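You operate a simulated robot arm through the tools that you are given. There is no shell and no other tool. Be economical: measure what you need, move in short steps, check, and stop when the job is done.

Carry out the task below with a simulated two-armed robot. There is one attempt and no reset: what you move stays moved.

TASK
On the top of the boot bench, fold the green hand towel in half, so that it is half as wide.

Only the result counts: the job must be done as asked and must still hold three seconds after the hand-in. Knocking over, shifting, dropping, spilling or breaking anything else fails it. Flat cloth is picked up by pressing the open fingertips on it (5 to 10 N) and closing them slowly along it; thin cloth reads only 2 to 8 mm in the jaws.

THE ROBOT
Two 7-joint arms with two-finger parallel grippers on one trunk, on a base that drives. Base frame: it is fixed to the floor where the robot stands at the start and does not move with it; the origin is under the middle of the robot, x ahead of it, y to its left, z up. Units: cm, degrees, N and s.
The left shoulder is at the start at [5.9, 19, 116.6], the right one opposite. Places, roughly: top of the boot bench [60, 0, 90]. Payload 3.43 kg a hand.
The TCP of each hand is the grasp point between the finger pads, 3.4 cm short of the fingertips. In the tool frame z runs along the fingers and y along their closing line. Largest opening 12.8 cm; finger width 2.4, thickness 1.2; the body of the gripper, 4.8 by 13 cm, starts 9.6 cm behind the TCP.
Orientation is that of the tool frame in the base frame, as [roll, pitch, yaw] about the fixed x, y, z axes, in that order (R = Rz(yaw) Ry(pitch) Rx(roll)). With the fingers straight down and closing along the base's y, the tool's x points along the base's -x, its y along +y and its z along -z.

THE INTERFACE
- The arms move only by the tool arm_command. It takes "left_moves", "right_moves" or both (then of equal length, played together; a hand with none holds still); each is one flat list of numbers, 7 for each row, row after row: the closure in counts, from 0 (fully open) to 255 (shut), then the shift along the base's x, y, z in units of 40 mm (1.0 is 40 mm), then the turn, a rotation vector about the base's x, y, z in units of 5 degrees (1.0 is 5 degrees). In form: [fingers, tx, ty, tz, rx, ry, rz, fingers, tx, ty, tz, rx, ry, rz, ...]. A call has 1 to 10 rows; each row shifts and turns the commanded pose from where the row before left it. A call with a number of a shift or a turn outside -1 to 1 is refused whole. Each row takes 0.2 s and may step no farther than 5 cm and 8.6 degrees from the row before; otherwise, or with a gripper value out of range, the whole call is refused. A pose out of reach is approached as far as the arm can. The call stops where the force on the tool passes 40 N (or 10 N more than at its start, if that is more) or the arm is blocked; 0.2 s more then pass. The fingers move at their own pace (about 15.3 cm/s each) and stop on an object; they squeeze with about 36 N. The grip force told is the motor's: it shows also when the fingers shut on nothing. Time passes only in rows, and 0.2 s behind the last, so rows that do not move let the fingers close. The reply holds the time, the measured pose of the TCP, the force on the tool along the base axes, the opening and the grip force, in the units named above and with some noise, and new pictures: "views" is both (left out), scene, wrist or none (wrist: the cameras of the hands that moved).
- Cameras (640 x 400 px; columns grow to the right, rows downward): "scene" is now at [12.39, 4.21, 139.42]; the picture's right is [0.12, -0.99, 0.02], its down [-0.60, -0.09, -0.79] and it looks along [0.79, 0.08, -0.61] (base axes); focal length 218 px, centre (320, 200). "left" rides on the left gripper at [7.6, 1.1, -16] in its tool frame; the picture's right is [-0.15, 0.99, 0.00], its down [-0.88, -0.13, -0.46] and it looks along [-0.45, -0.07, 0.89] (tool axes); focal length 234 px, centre (320, 200). "right" rides on the right gripper at [7.6, -1.1, -16] in its tool frame; the picture's right is [0.15, 0.99, 0.00], its down [-0.88, 0.13, -0.46] and it looks along [-0.45, 0.07, 0.89] (tool axes); focal length 234 px, centre (320, 200). There is no depth. A picture from a camera that has moved, and an enlarged one, comes with that camera's place and axes in the base frame and with its lens.
- lift_body(by): slides the trunk up (or, below 0, down) by that many cm; the arms and the scene camera ride with it, the base frame stays. It gives what a move gives, with no picture.
- steer(legs): drives the robot by 1 to 6 legs, each [ahead, left, turn to the left] in cm, cm and degrees, along the robot's own axes; the way and the turn of a leg run together, so that a leg with both is an arc; at most 150 cm and 180 degrees a leg. The arms and the cameras ride along, it lands a little off, and it stops where it bumps. It gives what a move gives, and a new picture of the scene camera.
- turn_head(pan, tilt): turns the head with the scene camera to pan (to the left, within 86 degrees either way) and tilt (down, from -29 to 69), counted from straight ahead of the robot. It gives what a move gives, and a new picture of the scene camera.
- enlarge(camera, box): a new picture of the part [left, top, right, bottom] of that camera's present view, enlarged. The clock stands still meanwhile.
- hand_in(): hands the job in; it is judged then, once.

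Go step by step. Nothing tells you exact positions but the pictures and the camera data: compare them with the known pose of the tool, close in by small moves and look again before you grip or let go. The budget is 120 turns and 170 pictures, counting those below and the enlarged ones. Unless the task says otherwise, let go and move clear before handing in, and close with one line.

The tools are called as name(argument=value, ...) on one line, values as JSON. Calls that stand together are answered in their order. arm_command: Moves the arms, as the interface text tells. Its arguments: {"type":"object","properties":{"left_moves":{"type":"array"},"right_moves":{"type":"array"},"views":{"type":"string","enum":["both","scene","wrist","none"]}},"required":[]} The other tools are called the same way: lift_body (by) slides the trunk up or down; steer (legs) drives the base; turn_head (pan, tilt) turns the head that bears the scene camera; enlarge (camera, box) takes an enlarged picture of a part of a camera's view; hand_in () hands the job in.

At the start:

```text
time_s: 0.0
left_ee_pos: [63.26, 25.86, 110.78]
left_orientation: [-178.6, 0.5, -179.6]
left_wrist_force: [0.1, 0.4, 1.1]
left_finger_gap: 12.79
left_gripper_force: 0.0
right_ee_pos: [55.4, -22.64, 105.84]
right_orientation: [-178.7, 0.6, -179.4]
right_wrist_force: [0.2, 0.4, -0.3]
right_finger_gap: 12.79
right_gripper_force: 0.1
trunk travel left (down, up): [-65.0, 29.0]
robot x, y, heading: [0.15, 0.2, 0.5]
head pan, tilt: [6.6, 37.7]
```

scene: 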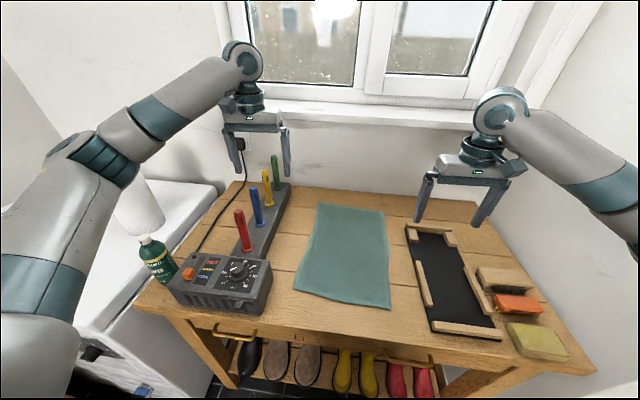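
right: 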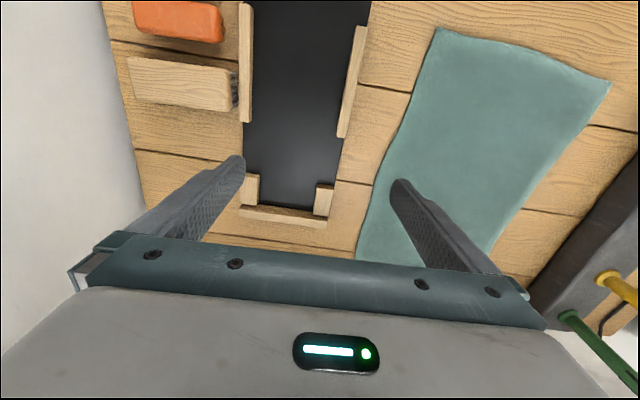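
left: 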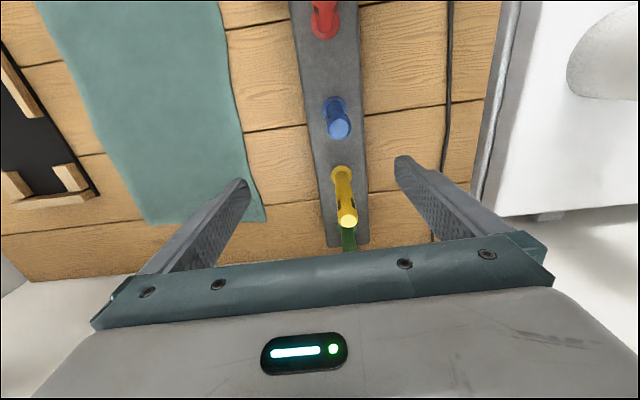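

The towel lies at about x 44–85, y −14 to 13, with its long edges running ahead of me. To get one hand on each end of the same long edge without crossing the arms, I'll stand further left, turned to the right. First I'll look at the floor and the space on the left.

turn_head(pan=40, tilt=60)

lift_body(by=8)

```text
time_s: 1.0
left_ee_pos: [63.32, 25.85, 110.82]
left_orientation: [-178.8, 0.4, -179.5]
left_wrist_force: [-0.5, 0.0, 0.0]
left_finger_gap: 12.77
left_gripper_force: 0.1
right_ee_pos: [55.57, -22.56, 105.62]
right_orientation: [-178.8, 0.3, -179.5]
right_wrist_force: [0.1, 0.1, 0.0]
right_finger_gap: 12.79
right_gripper_force: 0.1
trunk travel left (down, up): [-65.0, 29.0]
robot x, y, heading: [0.01, 0.7, 0.7]
head pan, tilt: [40.0, 60.0]
camera scene: at [9.12, 7.28, 136.27], right [0.65, -0.76, 0.02], down [-0.66, -0.57, -0.49], along [0.39, 0.31, -0.87], focal length 218 px, centre (320, 200)
```

scene: 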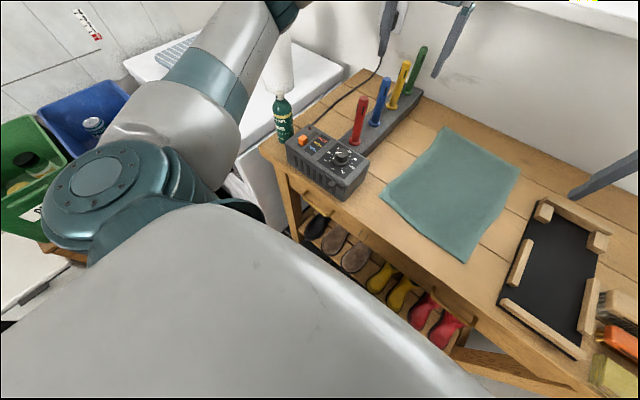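

```text
time_s: 2.2
left_ee_pos: [64.19, 25.73, 118.32]
left_orientation: [-179.0, 0.0, -179.4]
left_wrist_force: [0.3, -0.7, 0.0]
left_finger_gap: 12.8
left_gripper_force: 0.0
right_ee_pos: [56.63, -22.33, 112.93]
right_orientation: [-179.1, -0.1, -178.7]
right_wrist_force: [0.3, -0.4, -0.4]
right_finger_gap: 12.81
right_gripper_force: 0.2
trunk travel left (down, up): [-73.0, 21.0]
robot x, y, heading: [0.3, 0.33, 0.5]
head pan, tilt: [40.0, 60.0]
```

There is free floor to the left. I'll drive a little left and turn right, with the hands high above the bench.

steer(legs=[[0, 20, 0], [0, 0, -30]])

turn_head(pan=15, tilt=45)

```text
time_s: 5.2
left_ee_pos: [67.35, 8.6, 118.84]
left_orientation: [180.0, -0.1, 150.7]
left_wrist_force: [-0.2, -0.5, -0.8]
left_finger_gap: 12.79
left_gripper_force: 0.0
right_ee_pos: [36.56, -29.67, 112.7]
right_orientation: [180.0, 0.1, 150.7]
right_wrist_force: [-0.3, 0.2, 1.3]
right_finger_gap: 12.79
right_gripper_force: 0.0
trunk travel left (down, up): [-73.0, 21.0]
robot x, y, heading: [-0.22, 20.07, -29.2]
head pan, tilt: [40.0, 60.0]
camera scene: at [10.91, 18.92, 144.33], right [0.18, -0.98, 0.0], down [-0.85, -0.16, -0.5], along [0.49, 0.09, -0.87], focal length 218 px, centre (320, 200)
```

scene: 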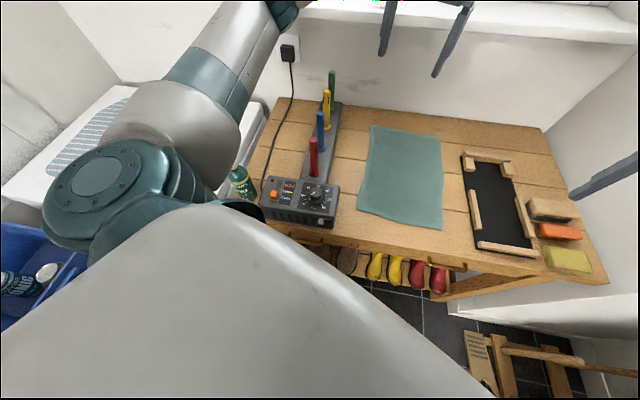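

```text
time_s: 6.1
left_ee_pos: [67.39, 8.57, 118.79]
left_orientation: [-179.9, 0.0, 150.7]
left_wrist_force: [0.1, -0.4, 0.1]
left_finger_gap: 12.82
left_gripper_force: 0.1
right_ee_pos: [36.57, -29.47, 112.59]
right_orientation: [180.0, 0.0, 150.7]
right_wrist_force: [0.1, -1.0, 0.6]
right_finger_gap: 12.82
right_gripper_force: 0.1
trunk travel left (down, up): [-73.0, 21.0]
robot x, y, heading: [-0.14, 19.9, -29.6]
head pan, tilt: [15.0, 45.0]
camera scene: at [12.24, 15.68, 146.27], right [-0.25, -0.97, 0.0], down [-0.69, 0.18, -0.71], along [0.68, -0.17, -0.71], focal length 218 px, centre (320, 200)
```

scene: 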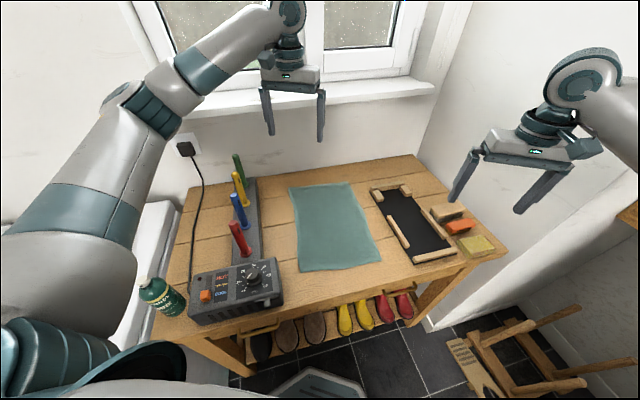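

enlarge(camera="scene", box=[240, 160, 480, 310])

```text
2.67 times, centred on (360, 235) of scene
camera zoom: at [12.24, 15.68, 146.27], right [-0.25, -0.97, 0.0], down [-0.69, 0.18, -0.71], along [0.68, -0.17, -0.71], focal length 580 px, centre (213, 107)
```

zoom: 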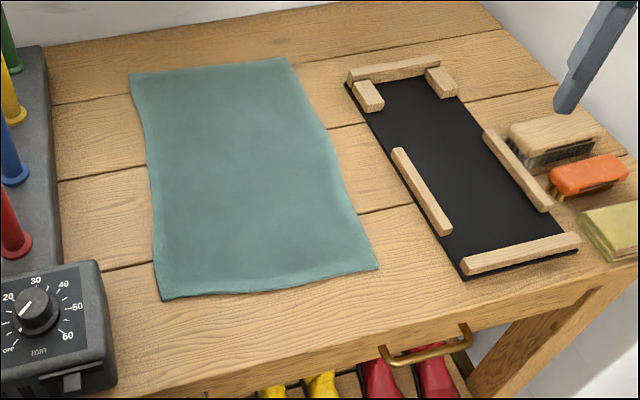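

Towel corners, far-left to near-left clockwise, are about (86,12), (83,−15.5), (42,−13) and (45,14). I'll edge slightly closer to the bench and bring the trunk back down.

steer(legs=[[4, 0, 0]])

lift_body(by=-8)

```text
time_s: 7.0
left_ee_pos: [70.39, 6.94, 119.09]
left_orientation: [-180.0, 0.2, 150.7]
left_wrist_force: [-0.3, 0.2, -0.4]
left_finger_gap: 12.8
left_gripper_force: 0.1
right_ee_pos: [39.5, -31.3, 113.01]
right_orientation: [-180.0, 0.4, 150.7]
right_wrist_force: [-0.3, 0.2, 0.3]
right_finger_gap: 12.82
right_gripper_force: 0.2
trunk travel left (down, up): [-73.0, 21.0]
robot x, y, heading: [3.39, 18.35, -29.4]
head pan, tilt: [15.0, 45.0]
camera scene: at [15.15, 14.0, 146.35], right [-0.25, -0.97, 0.0], down [-0.68, 0.17, -0.71], along [0.69, -0.18, -0.7], focal length 218 px, centre (320, 200)
```

scene: 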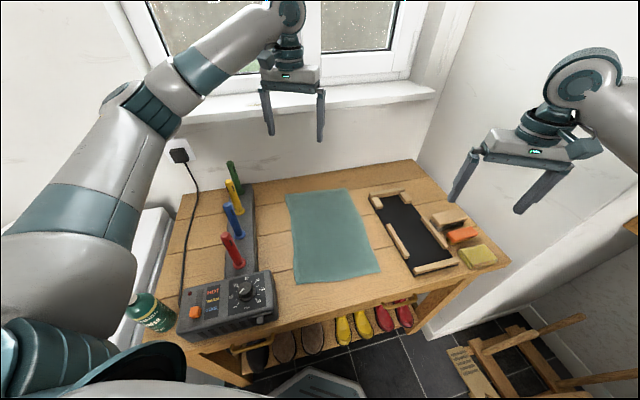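

```text
time_s: 8.2
left_ee_pos: [70.66, 6.6, 110.81]
left_orientation: [-180.0, -0.1, 150.8]
left_wrist_force: [0.0, -0.1, 0.5]
left_finger_gap: 12.8
left_gripper_force: 0.1
right_ee_pos: [39.96, -31.53, 104.67]
right_orientation: [180.0, 0.1, 150.7]
right_wrist_force: [-0.4, 0.0, -0.2]
right_finger_gap: 12.82
right_gripper_force: 0.0
trunk travel left (down, up): [-65.0, 29.0]
robot x, y, heading: [3.14, 18.37, -29.2]
head pan, tilt: [15.0, 45.0]
```

arm_command(left_moves=[150, 0.26, -0.718, -0.386, 0, 0, 0.73, 150, 0.26, -0.718, -0.386, 0, 0, 0.73, 150, 0.26, -0.718, -0.386, 0, 0, 0.73, 150, 0.26, -0.718, -0.386, 0, 0, 0.73, 150, 0.26, -0.718, -0.386, 0, 0, 0.73, 150, 0.26, -0.718, -0.386, 0, 0, 0.73, 150, 0.26, -0.718, -0.386, 0, 0, 0.73], right_moves=[150, 0.268, 0.718, -0.24, 0, 0, 0.73, 150, 0.268, 0.718, -0.24, 0, 0, 0.73, 150, 0.268, 0.718, -0.24, 0, 0, 0.73, 150, 0.268, 0.718, -0.24, 0, 0, 0.73, 150, 0.268, 0.718, -0.24, 0, 0, 0.73, 150, 0.268, 0.718, -0.24, 0, 0, 0.73, 150, 0.268, 0.718, -0.24, 0, 0, 0.73])

```text
time_s: 9.8
left_ee_pos: [78.05, -13.54, 99.94]
left_orientation: [179.9, -0.1, 176.2]
left_wrist_force: [0.0, 0.0, 1.0]
left_finger_gap: 5.26
left_gripper_force: 0.1
right_ee_pos: [47.44, -11.5, 97.91]
right_orientation: [180.0, 0.0, 176.3]
right_wrist_force: [0.7, -0.7, 0.2]
right_finger_gap: 5.27
right_gripper_force: 0.1
trunk travel left (down, up): [-65.0, 29.0]
robot x, y, heading: [3.01, 18.13, -29.4]
head pan, tilt: [15.0, 45.0]
camera scene: at [15.62, 13.63, 138.27], right [-0.25, -0.97, 0.0], down [-0.69, 0.18, -0.71], along [0.68, -0.17, -0.71], focal length 218 px, centre (320, 200)
camera right: at [39.83, -12.14, 113.91], right [-0.08, 1.0, 0.0], down [0.89, 0.07, 0.46], along [0.45, 0.04, -0.89], focal length 234 px, centre (320, 200)
camera left: at [70.52, -11.83, 115.75], right [0.21, 0.98, 0.0], down [0.87, -0.19, 0.46], along [0.45, -0.09, -0.89], focal length 234 px, centre (320, 200)
```

scene: 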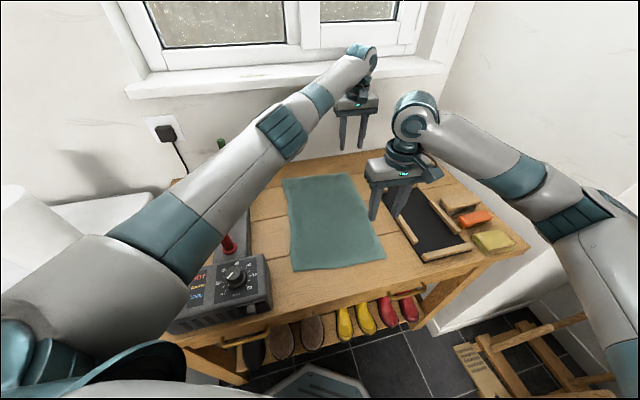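
right: 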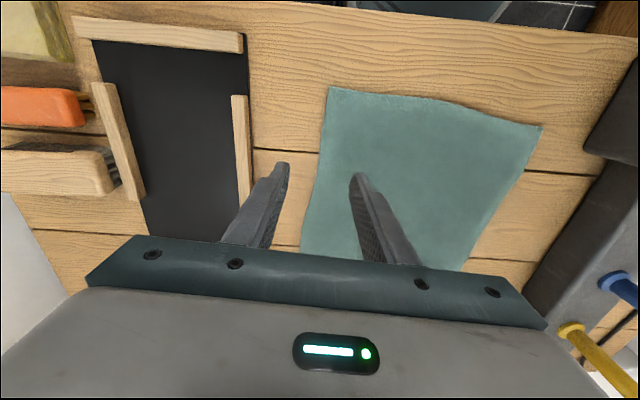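
left: 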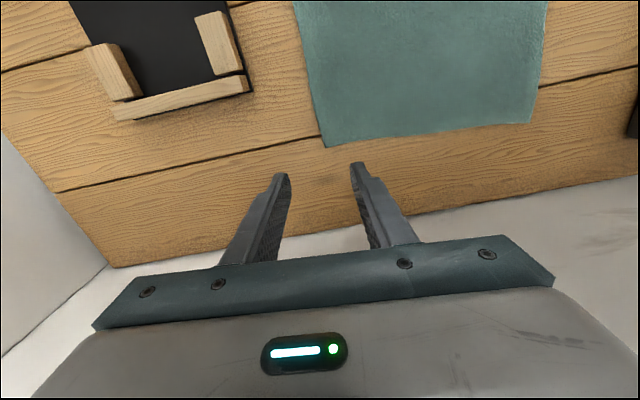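

Comparing the views puts the bench top at z ≈ 85.7, so the right towel edge runs from about (40,−10.8) to (78,−13.3). I'll move over the two ends of that edge with narrower jaws and hover.

arm_command(left_moves=[195, -0.254, 0.203, -0.6, 0, 0, 0, 195, -0.254, 0.203, -0.6, 0, 0, 0, 195, -0.254, 0.203, -0.6, 0, 0, 0], right_moves=[195, -0.328, 0.208, -0.43, 0, 0, 0, 195, -0.328, 0.208, -0.43, 0, 0, 0, 195, -0.328, 0.208, -0.43, 0, 0, 0])

```text
time_s: 10.6
left_ee_pos: [75.0, -10.92, 92.73]
left_orientation: [179.9, -0.1, 176.3]
left_wrist_force: [-0.5, 0.2, 0.2]
left_finger_gap: 3.02
left_gripper_force: 0.1
right_ee_pos: [43.47, -8.8, 92.9]
right_orientation: [179.9, -0.1, 176.2]
right_wrist_force: [1.4, 0.9, 0.4]
right_finger_gap: 3.04
right_gripper_force: 0.1
trunk travel left (down, up): [-65.0, 29.0]
robot x, y, heading: [3.41, 17.99, -29.3]
head pan, tilt: [15.0, 45.0]
camera scene: at [15.68, 13.77, 138.28], right [-0.25, -0.97, 0.0], down [-0.69, 0.18, -0.71], along [0.68, -0.18, -0.71], focal length 218 px, centre (320, 200)
camera right: at [35.89, -9.55, 108.79], right [-0.08, 1.0, 0.0], down [0.89, 0.07, 0.46], along [0.45, 0.04, -0.89], focal length 234 px, centre (320, 200)
camera left: at [67.48, -9.24, 108.65], right [0.21, 0.98, 0.0], down [0.87, -0.19, 0.46], along [0.45, -0.1, -0.89], focal length 234 px, centre (320, 200)
```

scene: 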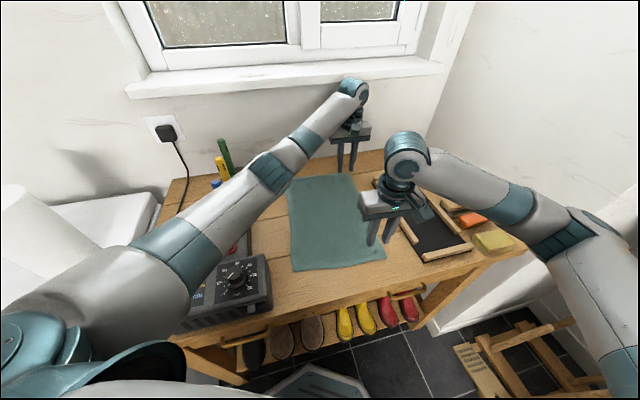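
right: 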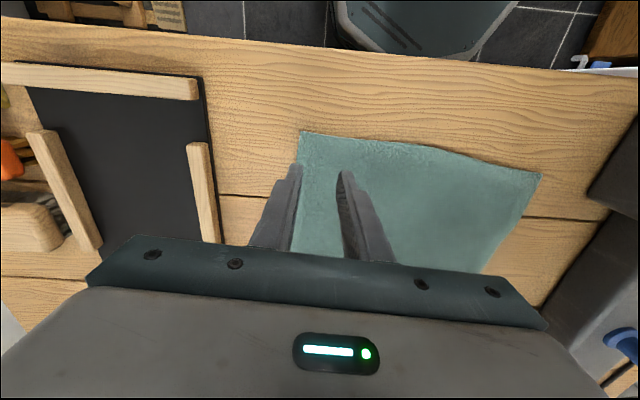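
left: 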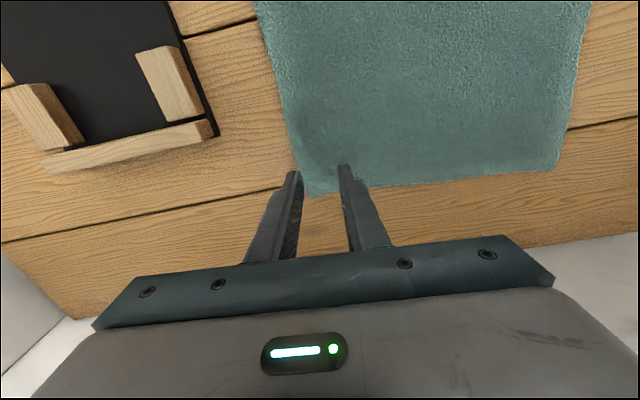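

Both hands sit as intended, with the outer finger just inside the edge. I'll lower slowly to contact.

arm_command(left_moves=[195, 0, 0, -0.4, 0, 0, 0, 195, 0, 0, -0.25, 0, 0, 0, 195, 0, 0, -0.1, 0, 0, 0], right_moves=[195, 0, 0, -0.4, 0, 0, 0, 195, 0, 0, -0.3, 0, 0, 0, 195, 0, 0, -0.1, 0, 0, 0], views="wrist")

```text
time_s: 11.4
left_ee_pos: [74.87, -11.0, 90.05]
left_orientation: [179.9, 0.1, 176.2]
left_wrist_force: [0.7, -0.8, 0.8]
left_finger_gap: 3.01
left_gripper_force: 0.1
right_ee_pos: [43.47, -8.96, 89.66]
right_orientation: [-179.9, 0.1, 176.4]
right_wrist_force: [1.1, -1.2, 8.2]
right_finger_gap: 3.0
right_gripper_force: 0.0
trunk travel left (down, up): [-65.0, 29.0]
robot x, y, heading: [3.02, 18.77, -29.2]
head pan, tilt: [15.0, 45.0]
camera right: at [35.81, -9.56, 105.64], right [-0.08, 1.0, 0.0], down [0.89, 0.07, 0.46], along [0.46, 0.04, -0.89], focal length 234 px, centre (320, 200)
camera left: at [67.37, -9.27, 105.75], right [0.21, 0.98, 0.0], down [0.87, -0.19, 0.46], along [0.45, -0.1, -0.89], focal length 234 px, centre (320, 200)
```

right: 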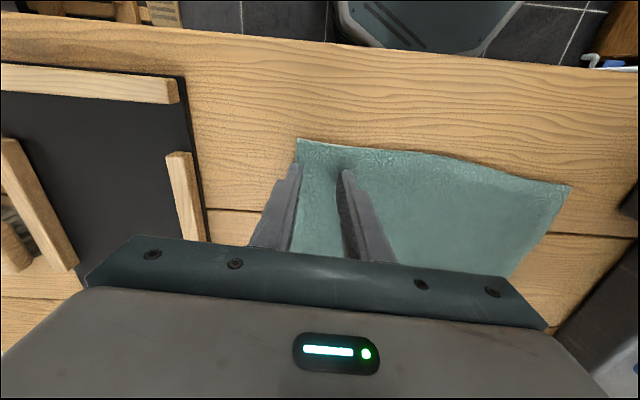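
left: 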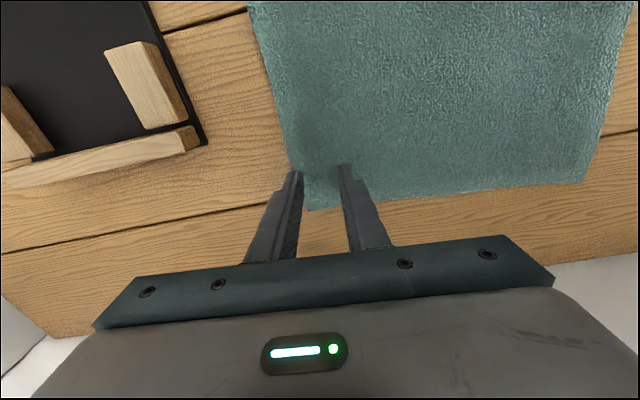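

Right hand is in contact at 8 N and the left is about 4 mm above. I'll lower the left a bit more.

arm_command(left_moves=[195, 0, 0, -0.07, 0, 0, 0, 195, 0, 0, -0.04, 0, 0, 0], views="none")

```text
time_s: 12.0
left_ee_pos: [74.81, -10.98, 89.82]
left_orientation: [-179.9, 0.2, 176.4]
left_wrist_force: [0.9, 0.1, 13.3]
left_finger_gap: 2.99
left_gripper_force: 0.0
right_ee_pos: [43.45, -8.86, 89.68]
right_orientation: [180.0, 0.1, 176.3]
right_wrist_force: [2.3, -1.6, 8.3]
right_finger_gap: 3.01
right_gripper_force: 0.0
trunk travel left (down, up): [-65.0, 29.0]
robot x, y, heading: [3.56, 18.63, -29.2]
head pan, tilt: [15.0, 45.0]
```

Contact on both; the left presses a bit hard at 13 N, so I'll ease it slightly and close both slowly.

arm_command(left_moves=[195, 0, 0, 0.02, 0, 0, 0, 203, 0, 0, 0, 0, 0, 0, 211, 0, 0, 0, 0, 0, 0, 219, 0, 0, 0, 0, 0, 0, 227, 0, 0, 0, 0, 0, 0, 235, 0, 0, 0, 0, 0, 0, 243, 0, 0, 0, 0, 0, 0, 255, 0, 0, 0, 0, 0, 0, 255, 0, 0, 0, 0, 0, 0], right_moves=[195, 0, 0, 0, 0, 0, 0, 203, 0, 0, 0, 0, 0, 0, 211, 0, 0, 0, 0, 0, 0, 219, 0, 0, 0, 0, 0, 0, 227, 0, 0, 0, 0, 0, 0, 235, 0, 0, 0, 0, 0, 0, 243, 0, 0, 0, 0, 0, 0, 255, 0, 0, 0, 0, 0, 0, 255, 0, 0, 0, 0, 0, 0])

```text
time_s: 14.0
left_ee_pos: [74.78, -10.94, 89.75]
left_orientation: [-179.9, 0.1, 176.2]
left_wrist_force: [-1.4, 0.9, 15.1]
left_finger_gap: 0.38
left_gripper_force: 36.5
right_ee_pos: [43.3, -8.88, 89.8]
right_orientation: [-180.0, 0.0, 176.3]
right_wrist_force: [1.1, 0.2, 7.6]
right_finger_gap: 0.38
right_gripper_force: 36.3
trunk travel left (down, up): [-65.0, 29.0]
robot x, y, heading: [3.4, 18.21, -29.4]
head pan, tilt: [15.0, 45.0]
camera scene: at [15.37, 13.87, 138.31], right [-0.25, -0.97, 0.0], down [-0.68, 0.17, -0.71], along [0.69, -0.18, -0.71], focal length 218 px, centre (320, 200)
camera right: at [35.65, -9.48, 105.65], right [-0.08, 1.0, 0.0], down [0.89, 0.07, 0.46], along [0.46, 0.04, -0.89], focal length 234 px, centre (320, 200)
camera left: at [67.26, -9.17, 105.51], right [0.21, 0.98, 0.0], down [0.87, -0.19, 0.46], along [0.45, -0.1, -0.89], focal length 234 px, centre (320, 200)
```

scene: 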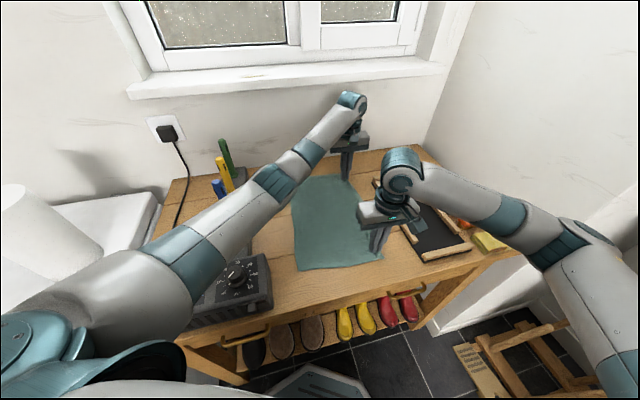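
right: 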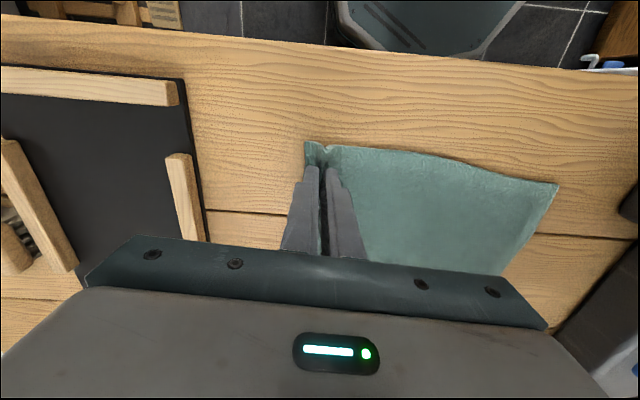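
left: 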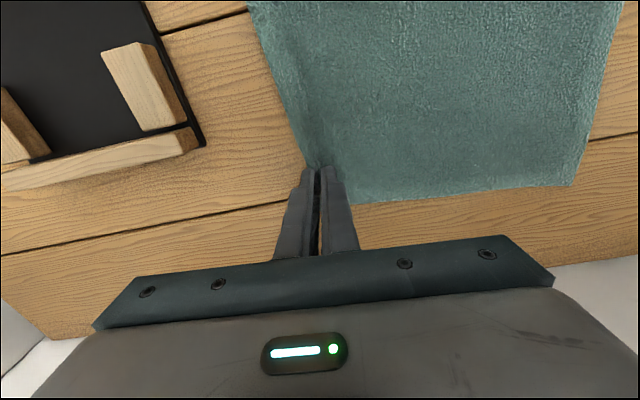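

Both hands hold a pinched ridge, but with a little loose flap outside it, which would fold back on itself after the turn. I'll let go and regrip right at the edge so only a single layer is held.

arm_command(left_moves=[235, 0, 0, 0, 0, 0, 0, 215, 0, 0, 0, 0, 0, 0, 195, 0, 0, 0.1, 0, 0, 0, 195, 0, 0, 0.5, 0, 0, 0], right_moves=[235, 0, 0, 0, 0, 0, 0, 215, 0, 0, 0, 0, 0, 0, 195, 0, 0, 0.1, 0, 0, 0, 195, 0, 0, 0.5, 0, 0, 0], views="wrist")

```text
time_s: 15.0
left_ee_pos: [74.89, -10.9, 91.74]
left_orientation: [179.9, 0.0, 176.3]
left_wrist_force: [-0.6, -0.8, -0.7]
left_finger_gap: 3.04
left_gripper_force: 0.0
right_ee_pos: [43.31, -8.9, 92.06]
right_orientation: [179.9, 0.0, 176.3]
right_wrist_force: [-0.3, 0.2, -0.1]
right_finger_gap: 3.02
right_gripper_force: 0.1
trunk travel left (down, up): [-65.0, 29.0]
robot x, y, heading: [3.66, 18.09, -29.6]
head pan, tilt: [15.0, 45.0]
camera right: at [35.78, -9.57, 107.95], right [-0.08, 1.0, 0.0], down [0.89, 0.07, 0.46], along [0.45, 0.04, -0.89], focal length 234 px, centre (320, 200)
camera left: at [67.38, -9.21, 107.68], right [0.21, 0.98, 0.0], down [0.87, -0.19, 0.45], along [0.44, -0.1, -0.89], focal length 234 px, centre (320, 200)
```

right: 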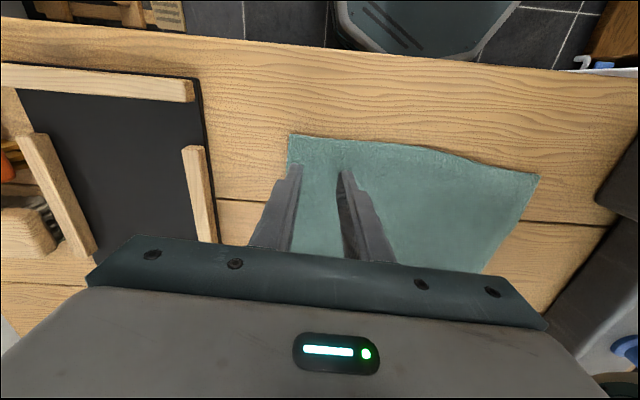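
left: 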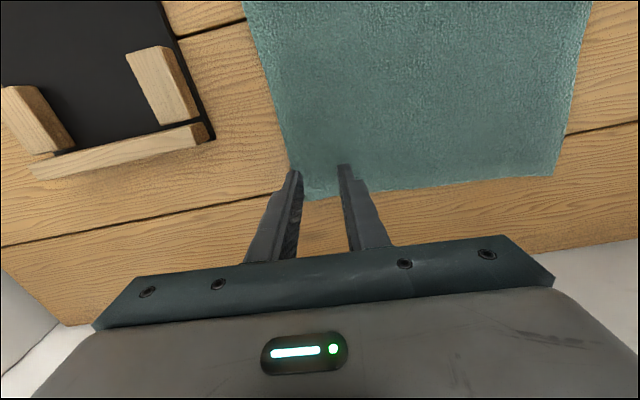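

The cloth springs back flat. I'll shift outward so the outer finger stands just off the edge, lower, and check.

arm_command(left_moves=[195, 0, -0.3, 0, 0, 0, 0, 195, 0, 0, -0.35, 0, 0, 0, 195, 0, 0, -0.1, 0, 0, 0], right_moves=[195, 0, -0.55, 0, 0, 0, 0, 195, 0, 0, -0.4, 0, 0, 0, 195, 0, 0, -0.17, 0, 0, 0], views="wrist")

```text
time_s: 15.8
left_ee_pos: [74.87, -12.24, 90.02]
left_orientation: [180.0, 0.1, 176.3]
left_wrist_force: [0.4, -0.5, 0.5]
left_finger_gap: 2.99
left_gripper_force: 0.1
right_ee_pos: [43.41, -11.08, 89.78]
right_orientation: [180.0, 0.1, 176.4]
right_wrist_force: [0.9, 0.1, 2.6]
right_finger_gap: 3.05
right_gripper_force: 0.3
trunk travel left (down, up): [-65.0, 29.0]
robot x, y, heading: [3.13, 17.77, -29.3]
head pan, tilt: [15.0, 45.0]
camera right: at [35.82, -11.78, 105.69], right [-0.08, 1.0, 0.0], down [0.89, 0.07, 0.46], along [0.46, 0.04, -0.89], focal length 234 px, centre (320, 200)
camera left: at [67.43, -10.47, 105.9], right [0.21, 0.98, 0.0], down [0.87, -0.19, 0.46], along [0.45, -0.1, -0.89], focal length 234 px, centre (320, 200)
```

right: 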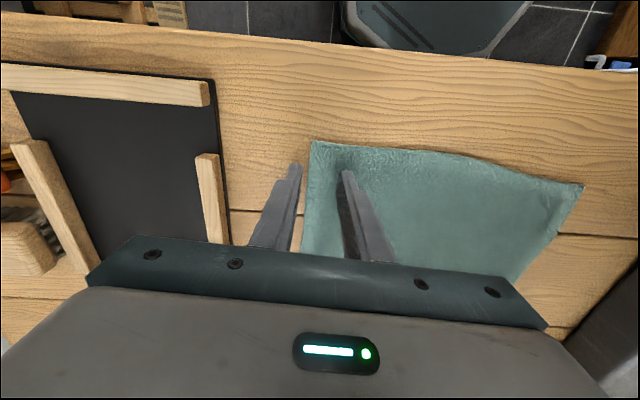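
left: 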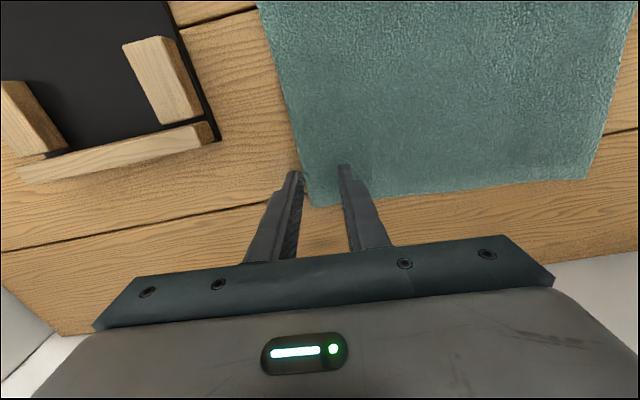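

arm_command(left_moves=[195, 0, 0, -0.07, 0, 0, 0, 195, 0, 0, 0, 0, 0, 0, 203, 0, 0, 0, 0, 0, 0, 211, 0, 0, 0, 0, 0, 0, 219, 0, 0, 0, 0, 0, 0, 227, 0, 0, 0, 0, 0, 0, 235, 0, 0, 0, 0, 0, 0, 243, 0, 0, 0, 0, 0, 0, 255, 0, 0, 0, 0, 0, 0, 255, 0, 0, 0, 0, 0, 0], right_moves=[195, 0, 0, -0.04, 0, 0, 0, 195, 0, 0, 0, 0, 0, 0, 203, 0, 0, 0, 0, 0, 0, 211, 0, 0, 0, 0, 0, 0, 219, 0, 0, 0, 0, 0, 0, 227, 0, 0, 0, 0, 0, 0, 235, 0, 0, 0, 0, 0, 0, 243, 0, 0, 0, 0, 0, 0, 255, 0, 0, 0, 0, 0, 0, 255, 0, 0, 0, 0, 0, 0], views="wrist")

```text
time_s: 18.0
left_ee_pos: [74.95, -12.13, 89.91]
left_orientation: [-179.9, 0.1, 176.3]
left_wrist_force: [0.3, 1.3, 0.0]
left_finger_gap: 0.44
left_gripper_force: 36.1
right_ee_pos: [43.47, -10.92, 89.7]
right_orientation: [179.9, 0.1, 176.3]
right_wrist_force: [1.0, 4.4, 17.4]
right_finger_gap: 0.41
right_gripper_force: 35.9
trunk travel left (down, up): [-65.0, 29.0]
robot x, y, heading: [3.45, 18.18, -29.8]
head pan, tilt: [15.0, 45.0]
camera right: at [35.79, -11.63, 105.58], right [-0.08, 1.0, 0.0], down [0.89, 0.07, 0.46], along [0.46, 0.04, -0.89], focal length 234 px, centre (320, 200)
camera left: at [67.36, -10.33, 105.73], right [0.21, 0.98, 0.0], down [0.87, -0.19, 0.46], along [0.45, -0.1, -0.89], focal length 234 px, centre (320, 200)
```

right: 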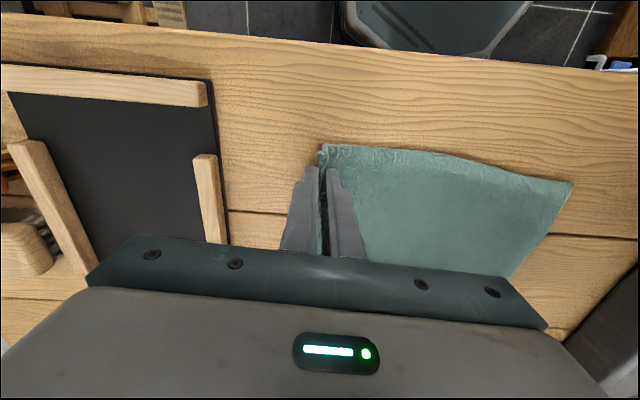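
left: 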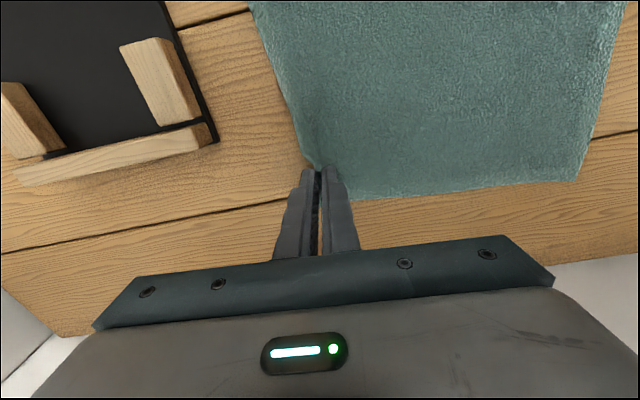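

Both jaws hold the edge in a single layer. Now the first half of the arc: up and toward the middle, slowly, both hands together with a slight lean.

arm_command(left_moves=[255, 0.011, 0.033, 0.352, -0.1, 0, 0, 255, 0.011, 0.098, 0.343, -0.1, 0, 0, 255, 0.011, 0.16, 0.326, -0.1, 0, 0, 255, 0.011, 0.218, 0.301, -0.1, 0, 0, 255, 0.011, 0.271, 0.269, -0.1, 0, 0, 255, 0.011, 0.318, 0.229, -0.1, 0, 0, 255, 0.011, 0.356, 0.185, -0.1, 0, 0, 255, 0.011, 0.386, 0.135, -0.1, 0, 0, 255, 0.011, 0.406, 0.082, -0.1, 0, 0, 255, 0.011, 0.417, 0.028, -0.1, 0, 0], right_moves=[255, 0.011, 0.033, 0.352, -0.1, 0, 0, 255, 0.011, 0.098, 0.343, -0.1, 0, 0, 255, 0.011, 0.16, 0.326, -0.1, 0, 0, 255, 0.011, 0.218, 0.301, -0.1, 0, 0, 255, 0.011, 0.271, 0.269, -0.1, 0, 0, 255, 0.011, 0.318, 0.229, -0.1, 0, 0, 255, 0.011, 0.356, 0.185, -0.1, 0, 0, 255, 0.011, 0.386, 0.135, -0.1, 0, 0, 255, 0.011, 0.406, 0.082, -0.1, 0, 0, 255, 0.011, 0.417, 0.028, -0.1, 0, 0])

```text
time_s: 20.2
left_ee_pos: [73.96, -6.69, 99.7]
left_orientation: [-175.7, 0.9, 173.6]
left_wrist_force: [0.3, 1.6, 0.0]
left_finger_gap: 0.41
left_gripper_force: 36.4
right_ee_pos: [42.85, -3.81, 98.7]
right_orientation: [-175.9, 0.8, 174.2]
right_wrist_force: [0.5, 0.6, 0.5]
right_finger_gap: 0.41
right_gripper_force: 36.1
trunk travel left (down, up): [-65.0, 29.0]
robot x, y, heading: [3.99, 17.53, -31.5]
head pan, tilt: [15.0, 45.0]
camera scene: at [14.67, 10.78, 138.42], right [-0.28, -0.96, -0.02], down [-0.67, 0.21, -0.71], along [0.69, -0.19, -0.7], focal length 218 px, centre (320, 200)
camera right: at [35.05, -3.05, 114.66], right [-0.05, 1.0, -0.07], down [0.89, 0.07, 0.46], along [0.46, -0.04, -0.89], focal length 234 px, centre (320, 200)
camera left: at [66.33, -3.35, 115.18], right [0.26, 0.96, -0.07], down [0.86, -0.19, 0.48], along [0.45, -0.18, -0.87], focal length 234 px, centre (320, 200)
```

scene: 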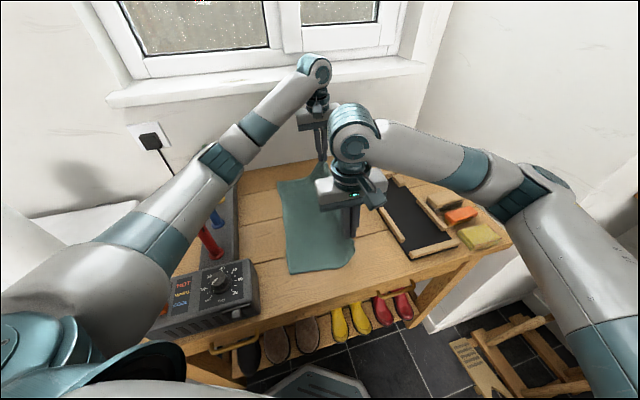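
right: 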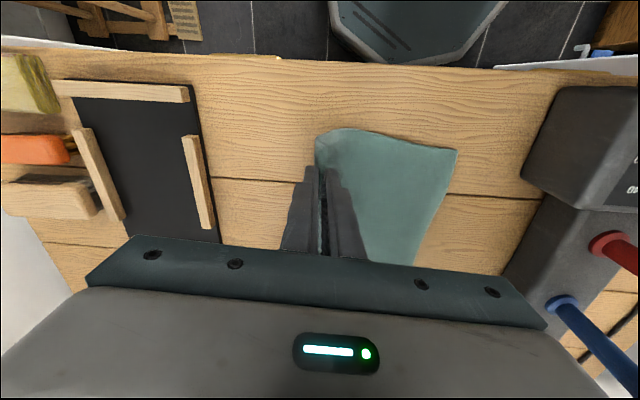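
left: 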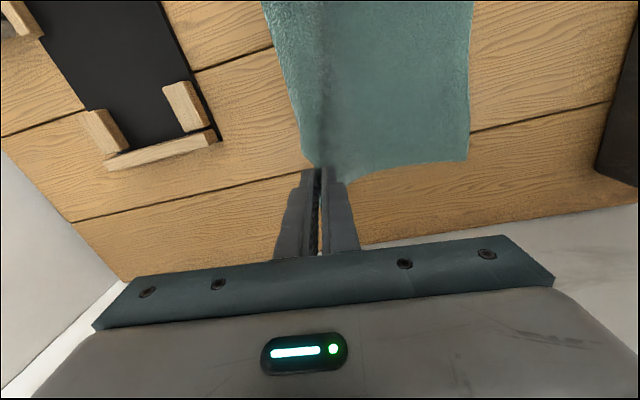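

The hands lag behind the commanded path and the base heading changed slightly. I'll hold still a moment and re-measure.

arm_command(left_moves=[255, 0, 0, 0, 0, 0, 0, 255, 0, 0, 0, 0, 0, 0, 255, 0, 0, 0, 0, 0, 0], right_moves=[255, 0, 0, 0, 0, 0, 0, 255, 0, 0, 0, 0, 0, 0, 255, 0, 0, 0, 0, 0, 0], views="none")

```text
time_s: 21.0
left_ee_pos: [73.76, -6.78, 99.31]
left_orientation: [-175.9, 0.9, 173.5]
left_wrist_force: [0.0, -0.4, -0.3]
left_finger_gap: 0.42
left_gripper_force: 36.0
right_ee_pos: [42.8, -4.0, 98.72]
right_orientation: [-176.0, 0.9, 173.9]
right_wrist_force: [0.3, 1.0, -0.9]
right_finger_gap: 0.42
right_gripper_force: 35.8
trunk travel left (down, up): [-65.0, 29.0]
robot x, y, heading: [3.82, 17.55, -31.8]
head pan, tilt: [15.0, 45.0]
```

Something may be pressing on the left arm or base, since the whole body leans a little. I'll look left before going on.

turn_head(pan=60, tilt=45)

```text
time_s: 22.1
left_ee_pos: [73.77, -6.87, 99.26]
left_orientation: [-175.8, 0.8, 173.4]
left_wrist_force: [-1.3, -0.3, -0.2]
left_finger_gap: 0.45
left_gripper_force: 35.4
right_ee_pos: [42.75, -4.01, 98.53]
right_orientation: [-176.0, 0.8, 174.0]
right_wrist_force: [-0.4, 0.4, 0.7]
right_finger_gap: 0.43
right_gripper_force: 36.1
trunk travel left (down, up): [-65.0, 29.0]
robot x, y, heading: [4.05, 17.57, -31.6]
head pan, tilt: [60.0, 45.0]
camera scene: at [14.11, 16.88, 138.4], right [0.47, -0.88, -0.01], down [-0.62, -0.32, -0.72], along [0.63, 0.35, -0.69], focal length 218 px, centre (320, 200)
```

scene: 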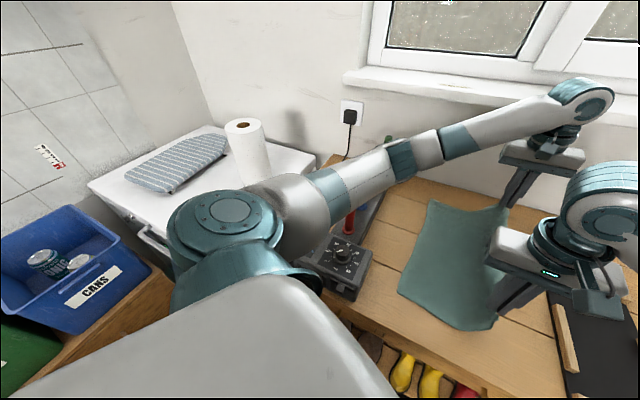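

I see no contact on this side. A small test: shift both hands 2 cm toward +y and compare.

arm_command(left_moves=[255, 0, 0.12, 0, 0, 0, 0, 255, 0, 0.12, 0, 0, 0, 0, 255, 0, 0.13, 0, 0, 0, 0, 255, 0, 0.13, 0, 0, 0, 0], right_moves=[255, 0, 0.12, 0, 0, 0, 0, 255, 0, 0.12, 0, 0, 0, 0, 255, 0, 0.13, 0, 0, 0, 0, 255, 0, 0.13, 0, 0, 0, 0], views="scene")

```text
time_s: 23.1
left_ee_pos: [73.18, -7.2, 99.38]
left_orientation: [-175.8, 0.8, 172.3]
left_wrist_force: [-0.4, 0.5, 1.1]
left_finger_gap: 0.43
left_gripper_force: 36.3
right_ee_pos: [42.36, -3.59, 98.68]
right_orientation: [-176.0, 1.1, 173.0]
right_wrist_force: [-1.3, -0.1, 0.8]
right_finger_gap: 0.39
right_gripper_force: 36.1
trunk travel left (down, up): [-65.0, 29.0]
robot x, y, heading: [4.05, 17.13, -32.5]
head pan, tilt: [60.0, 45.0]
camera scene: at [13.83, 15.76, 138.38], right [0.46, -0.89, -0.01], down [-0.62, -0.31, -0.72], along [0.64, 0.34, -0.69], focal length 218 px, centre (320, 200)
```

scene: 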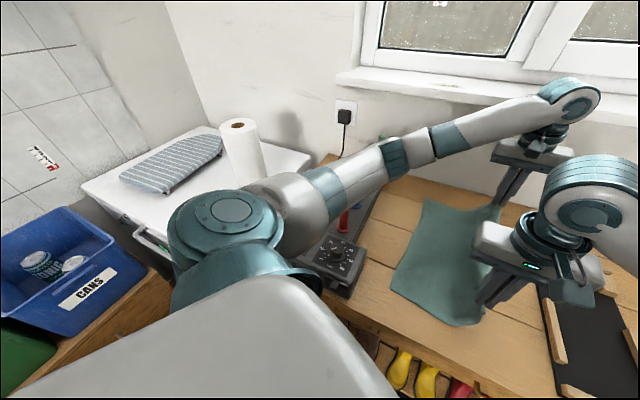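

The base gets pushed again, so the left arm is leaning on something, possibly the peg rack. I'll zoom in there.

enlarge(camera="scene", box=[290, 90, 450, 290])

enlarge(camera="left", box=[0, 0, 640, 400])

```text
2.00 times, centred on (370, 190) of scene
camera zoom: at [13.83, 15.76, 138.38], right [0.46, -0.89, -0.01], down [-0.62, -0.31, -0.72], along [0.64, 0.34, -0.69], focal length 435 px, centre (220, 220)
```

zoom: 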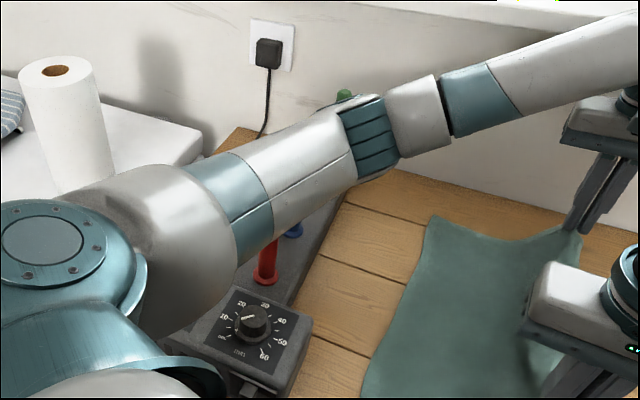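

```text
1.00 times, centred on (320, 200) of left
camera zoom: at [65.76, -3.78, 114.9], right [0.28, 0.96, -0.07], down [0.85, -0.21, 0.48], along [0.44, -0.19, -0.88], focal length 234 px, centre (320, 200)
```

zoom: 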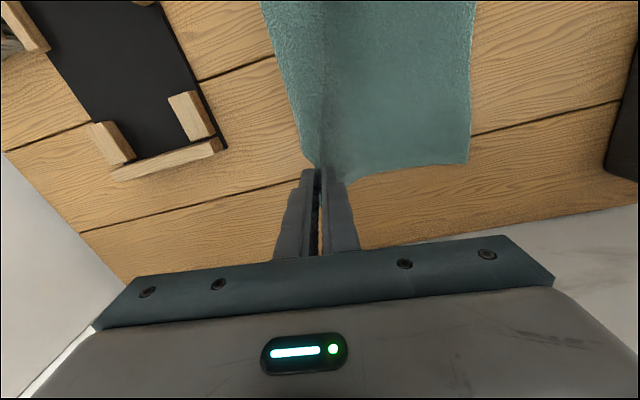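

The left elbow rests close above the pegs and probably touches one; the rack itself is still in place. I'll back off, then raise the trunk while lowering the hands to lift the elbow clear.

arm_command(left_moves=[255, 0, -0.3, 0, 0, 0, 0, 255, 0, -0.3, 0, 0, 0, 0, 255, 0, -0.2, -0.3, 0, 0, 0, 255, 0, 0, -0.3, 0, 0, 0, 255, 0, 0, -0.2, 0, 0, 0], right_moves=[255, 0, -0.3, 0, 0, 0, 0, 255, 0, -0.3, 0, 0, 0, 0, 255, 0, -0.2, -0.3, 0, 0, 0, 255, 0, 0, -0.3, 0, 0, 0, 255, 0, 0, -0.2, 0, 0, 0], views="none")

lift_body(by=4)

```text
time_s: 24.3
left_ee_pos: [74.8, -7.9, 97.83]
left_orientation: [-175.2, 2.0, 173.6]
left_wrist_force: [-1.5, -0.7, -0.3]
left_finger_gap: 0.43
left_gripper_force: 35.7
right_ee_pos: [43.05, -5.08, 95.97]
right_orientation: [-175.8, 1.1, 173.7]
right_wrist_force: [1.8, -0.7, 0.2]
right_finger_gap: 0.42
right_gripper_force: 35.8
trunk travel left (down, up): [-65.0, 29.0]
robot x, y, heading: [4.85, 17.69, -32.0]
head pan, tilt: [60.0, 45.0]
```

```text
time_s: 25.1
left_ee_pos: [75.32, -5.8, 99.49]
left_orientation: [-175.6, 0.3, 174.4]
left_wrist_force: [0.1, -0.1, -0.3]
left_finger_gap: 0.43
left_gripper_force: 36.2
right_ee_pos: [44.12, -3.6, 99.08]
right_orientation: [-175.8, 0.3, 175.0]
right_wrist_force: [0.5, 0.3, 0.0]
right_finger_gap: 0.41
right_gripper_force: 35.7
trunk travel left (down, up): [-69.0, 25.0]
robot x, y, heading: [4.19, 18.55, -30.6]
head pan, tilt: [60.0, 45.0]
```

Lifting relieved it: the base swung back. I'll continue raising the trunk and lower the hands in turn.

lift_body(by=5)

arm_command(left_moves=[255, 0, 0, -0.3, 0, 0, 0, 255, 0, 0, -0.3, 0, 0, 0, 255, 0, 0, -0.3, 0, 0, 0, 255, 0, 0, -0.3, 0, 0, 0], right_moves=[255, 0, 0, -0.3, 0, 0, 0, 255, 0, 0, -0.3, 0, 0, 0, 255, 0, 0, -0.3, 0, 0, 0, 255, 0, 0, -0.3, 0, 0, 0], views="none")

lift_body(by=6)

arm_command(left_moves=[255, 0, 0, -0.3, 0, 0, 0, 255, 0, 0, -0.3, 0, 0, 0, 255, 0, 0, -0.3, 0, 0, 0, 255, 0, 0, -0.3, 0, 0, 0, 255, 0, 0, -0.3, 0, 0, 0], right_moves=[255, 0, 0, -0.3, 0, 0, 0, 255, 0, 0, -0.3, 0, 0, 0, 255, 0, 0, -0.3, 0, 0, 0, 255, 0, 0, -0.3, 0, 0, 0, 255, 0, 0, -0.3, 0, 0, 0])

```text
time_s: 26.0
left_ee_pos: [75.42, -2.99, 104.07]
left_orientation: [-175.2, 0.1, 176.3]
left_wrist_force: [0.1, -1.2, -0.7]
left_finger_gap: 0.46
left_gripper_force: 36.0
right_ee_pos: [43.97, -1.86, 104.15]
right_orientation: [-175.2, 0.2, 176.3]
right_wrist_force: [1.3, -0.6, -0.3]
right_finger_gap: 0.39
right_gripper_force: 36.2
trunk travel left (down, up): [-74.0, 20.0]
robot x, y, heading: [2.92, 18.02, -29.3]
head pan, tilt: [60.0, 45.0]
```

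```text
time_s: 27.0
left_ee_pos: [76.0, -3.2, 102.21]
left_orientation: [-174.5, 1.9, 176.3]
left_wrist_force: [-3.7, 0.4, -0.9]
left_finger_gap: 0.45
left_gripper_force: 35.7
right_ee_pos: [44.05, -1.92, 99.91]
right_orientation: [-175.1, 0.4, 176.1]
right_wrist_force: [3.9, -0.5, -0.2]
right_finger_gap: 0.42
right_gripper_force: 35.9
trunk travel left (down, up): [-74.0, 20.0]
robot x, y, heading: [3.55, 18.49, -29.3]
head pan, tilt: [60.0, 45.0]
```

```text
time_s: 28.0
left_ee_pos: [75.36, -2.72, 105.57]
left_orientation: [-175.1, 0.3, 176.3]
left_wrist_force: [-0.6, 0.0, -0.7]
left_finger_gap: 0.41
left_gripper_force: 36.1
right_ee_pos: [43.96, -1.73, 105.52]
right_orientation: [-175.1, 0.3, 176.3]
right_wrist_force: [0.7, 0.3, 0.4]
right_finger_gap: 0.4
right_gripper_force: 35.6
trunk travel left (down, up): [-80.0, 14.0]
robot x, y, heading: [3.34, 18.69, -29.2]
head pan, tilt: [60.0, 45.0]
```

```text
time_s: 29.2
left_ee_pos: [75.37, -2.71, 99.64]
left_orientation: [-175.0, 0.3, 176.3]
left_wrist_force: [-0.5, 1.0, 0.4]
left_finger_gap: 0.46
left_gripper_force: 36.0
right_ee_pos: [43.88, -1.81, 99.53]
right_orientation: [-175.1, 0.3, 176.3]
right_wrist_force: [0.0, 0.2, 0.1]
right_finger_gap: 0.42
right_gripper_force: 35.6
trunk travel left (down, up): [-80.0, 14.0]
robot x, y, heading: [3.37, 18.07, -29.1]
head pan, tilt: [60.0, 45.0]
camera scene: at [14.78, 19.89, 153.28], right [0.51, -0.86, 0.0], down [-0.61, -0.36, -0.71], along [0.61, 0.36, -0.71], focal length 218 px, centre (320, 200)
camera right: at [36.29, -0.99, 115.44], right [-0.08, 0.99, -0.09], down [0.89, 0.11, 0.45], along [0.45, -0.04, -0.89], focal length 234 px, centre (320, 200)
camera left: at [67.84, 0.38, 115.39], right [0.21, 0.97, -0.08], down [0.87, -0.15, 0.47], along [0.45, -0.17, -0.88], focal length 234 px, centre (320, 200)
```

scene: 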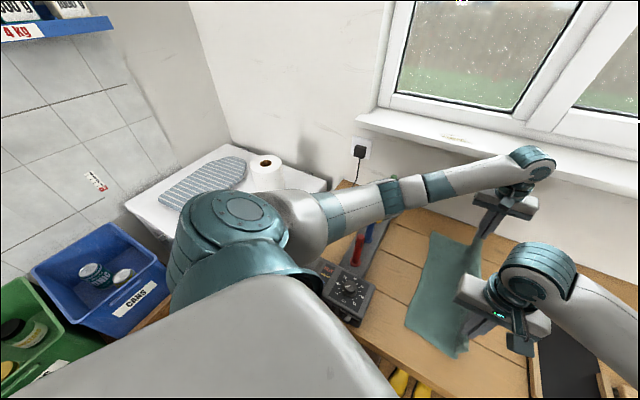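
right: 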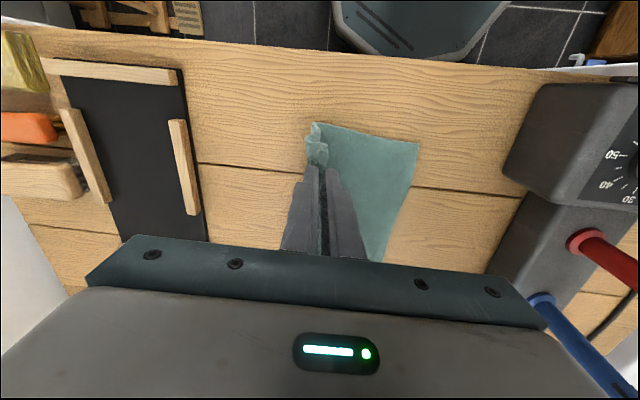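
left: 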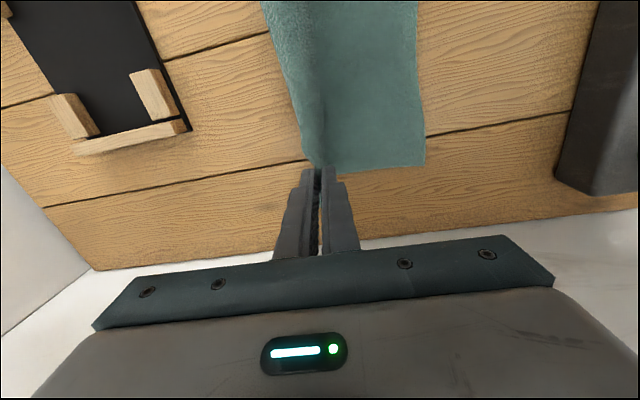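

All clear now: base back, hands following, pegs upright. The towel's left edge is at y ≈ 9. I'll raise the trunk further for elbow clearance and bring the hands back down.

lift_body(by=8)

arm_command(left_moves=[255, 0, 0, -0.25, 0, 0, 0, 255, 0, 0, -0.25, 0, 0, 0, 255, 0, 0, -0.25, 0, 0, 0, 255, 0, 0, -0.25, 0, 0, 0, 255, 0, 0, -0.25, 0, 0, 0, 255, 0, 0, -0.25, 0, 0, 0, 255, 0, 0, -0.25, 0, 0, 0, 255, 0, 0, -0.25, 0, 0, 0], right_moves=[255, 0, 0, -0.25, 0, 0, 0, 255, 0, 0, -0.25, 0, 0, 0, 255, 0, 0, -0.25, 0, 0, 0, 255, 0, 0, -0.25, 0, 0, 0, 255, 0, 0, -0.25, 0, 0, 0, 255, 0, 0, -0.25, 0, 0, 0, 255, 0, 0, -0.25, 0, 0, 0, 255, 0, 0, -0.25, 0, 0, 0], views="none")

turn_head(pan=30, tilt=50)

```text
time_s: 30.4
left_ee_pos: [75.38, -2.73, 107.76]
left_orientation: [-175.0, 0.4, 176.3]
left_wrist_force: [-0.5, 0.1, 0.2]
left_finger_gap: 0.41
left_gripper_force: 35.7
right_ee_pos: [43.88, -1.78, 107.65]
right_orientation: [-175.1, 0.2, 176.3]
right_wrist_force: [-0.5, -0.3, -0.2]
right_finger_gap: 0.41
right_gripper_force: 36.1
trunk travel left (down, up): [-88.0, 6.0]
robot x, y, heading: [3.67, 18.12, -29.6]
head pan, tilt: [60.0, 45.0]
```

```text
time_s: 32.2
left_ee_pos: [75.23, -2.7, 99.76]
left_orientation: [-175.0, 0.3, 176.1]
left_wrist_force: [-0.3, 0.5, 0.0]
left_finger_gap: 0.43
left_gripper_force: 35.9
right_ee_pos: [43.92, -1.81, 99.58]
right_orientation: [-175.0, 0.3, 176.2]
right_wrist_force: [0.5, -0.3, -0.6]
right_finger_gap: 0.38
right_gripper_force: 36.7
trunk travel left (down, up): [-88.0, 6.0]
robot x, y, heading: [3.35, 18.25, -29.6]
head pan, tilt: [60.0, 45.0]
```

```text
time_s: 33.1
left_ee_pos: [75.21, -2.8, 99.81]
left_orientation: [-175.1, 0.4, 176.2]
left_wrist_force: [0.2, 0.1, -0.3]
left_finger_gap: 0.45
left_gripper_force: 36.4
right_ee_pos: [43.88, -1.74, 99.64]
right_orientation: [-175.0, 0.3, 176.3]
right_wrist_force: [0.5, 0.2, 0.9]
right_finger_gap: 0.39
right_gripper_force: 36.0
trunk travel left (down, up): [-88.0, 6.0]
robot x, y, heading: [3.19, 18.4, -29.5]
head pan, tilt: [30.0, 50.0]
camera scene: at [15.46, 15.85, 160.59], right [0.01, -1.0, 0.0], down [-0.77, -0.01, -0.64], along [0.64, 0.01, -0.77], focal length 218 px, centre (320, 200)
```

scene: 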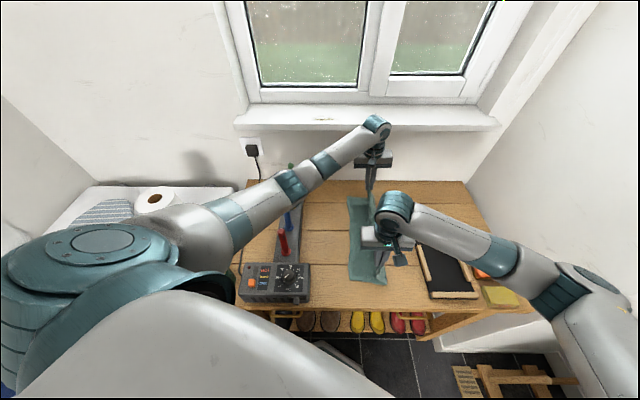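

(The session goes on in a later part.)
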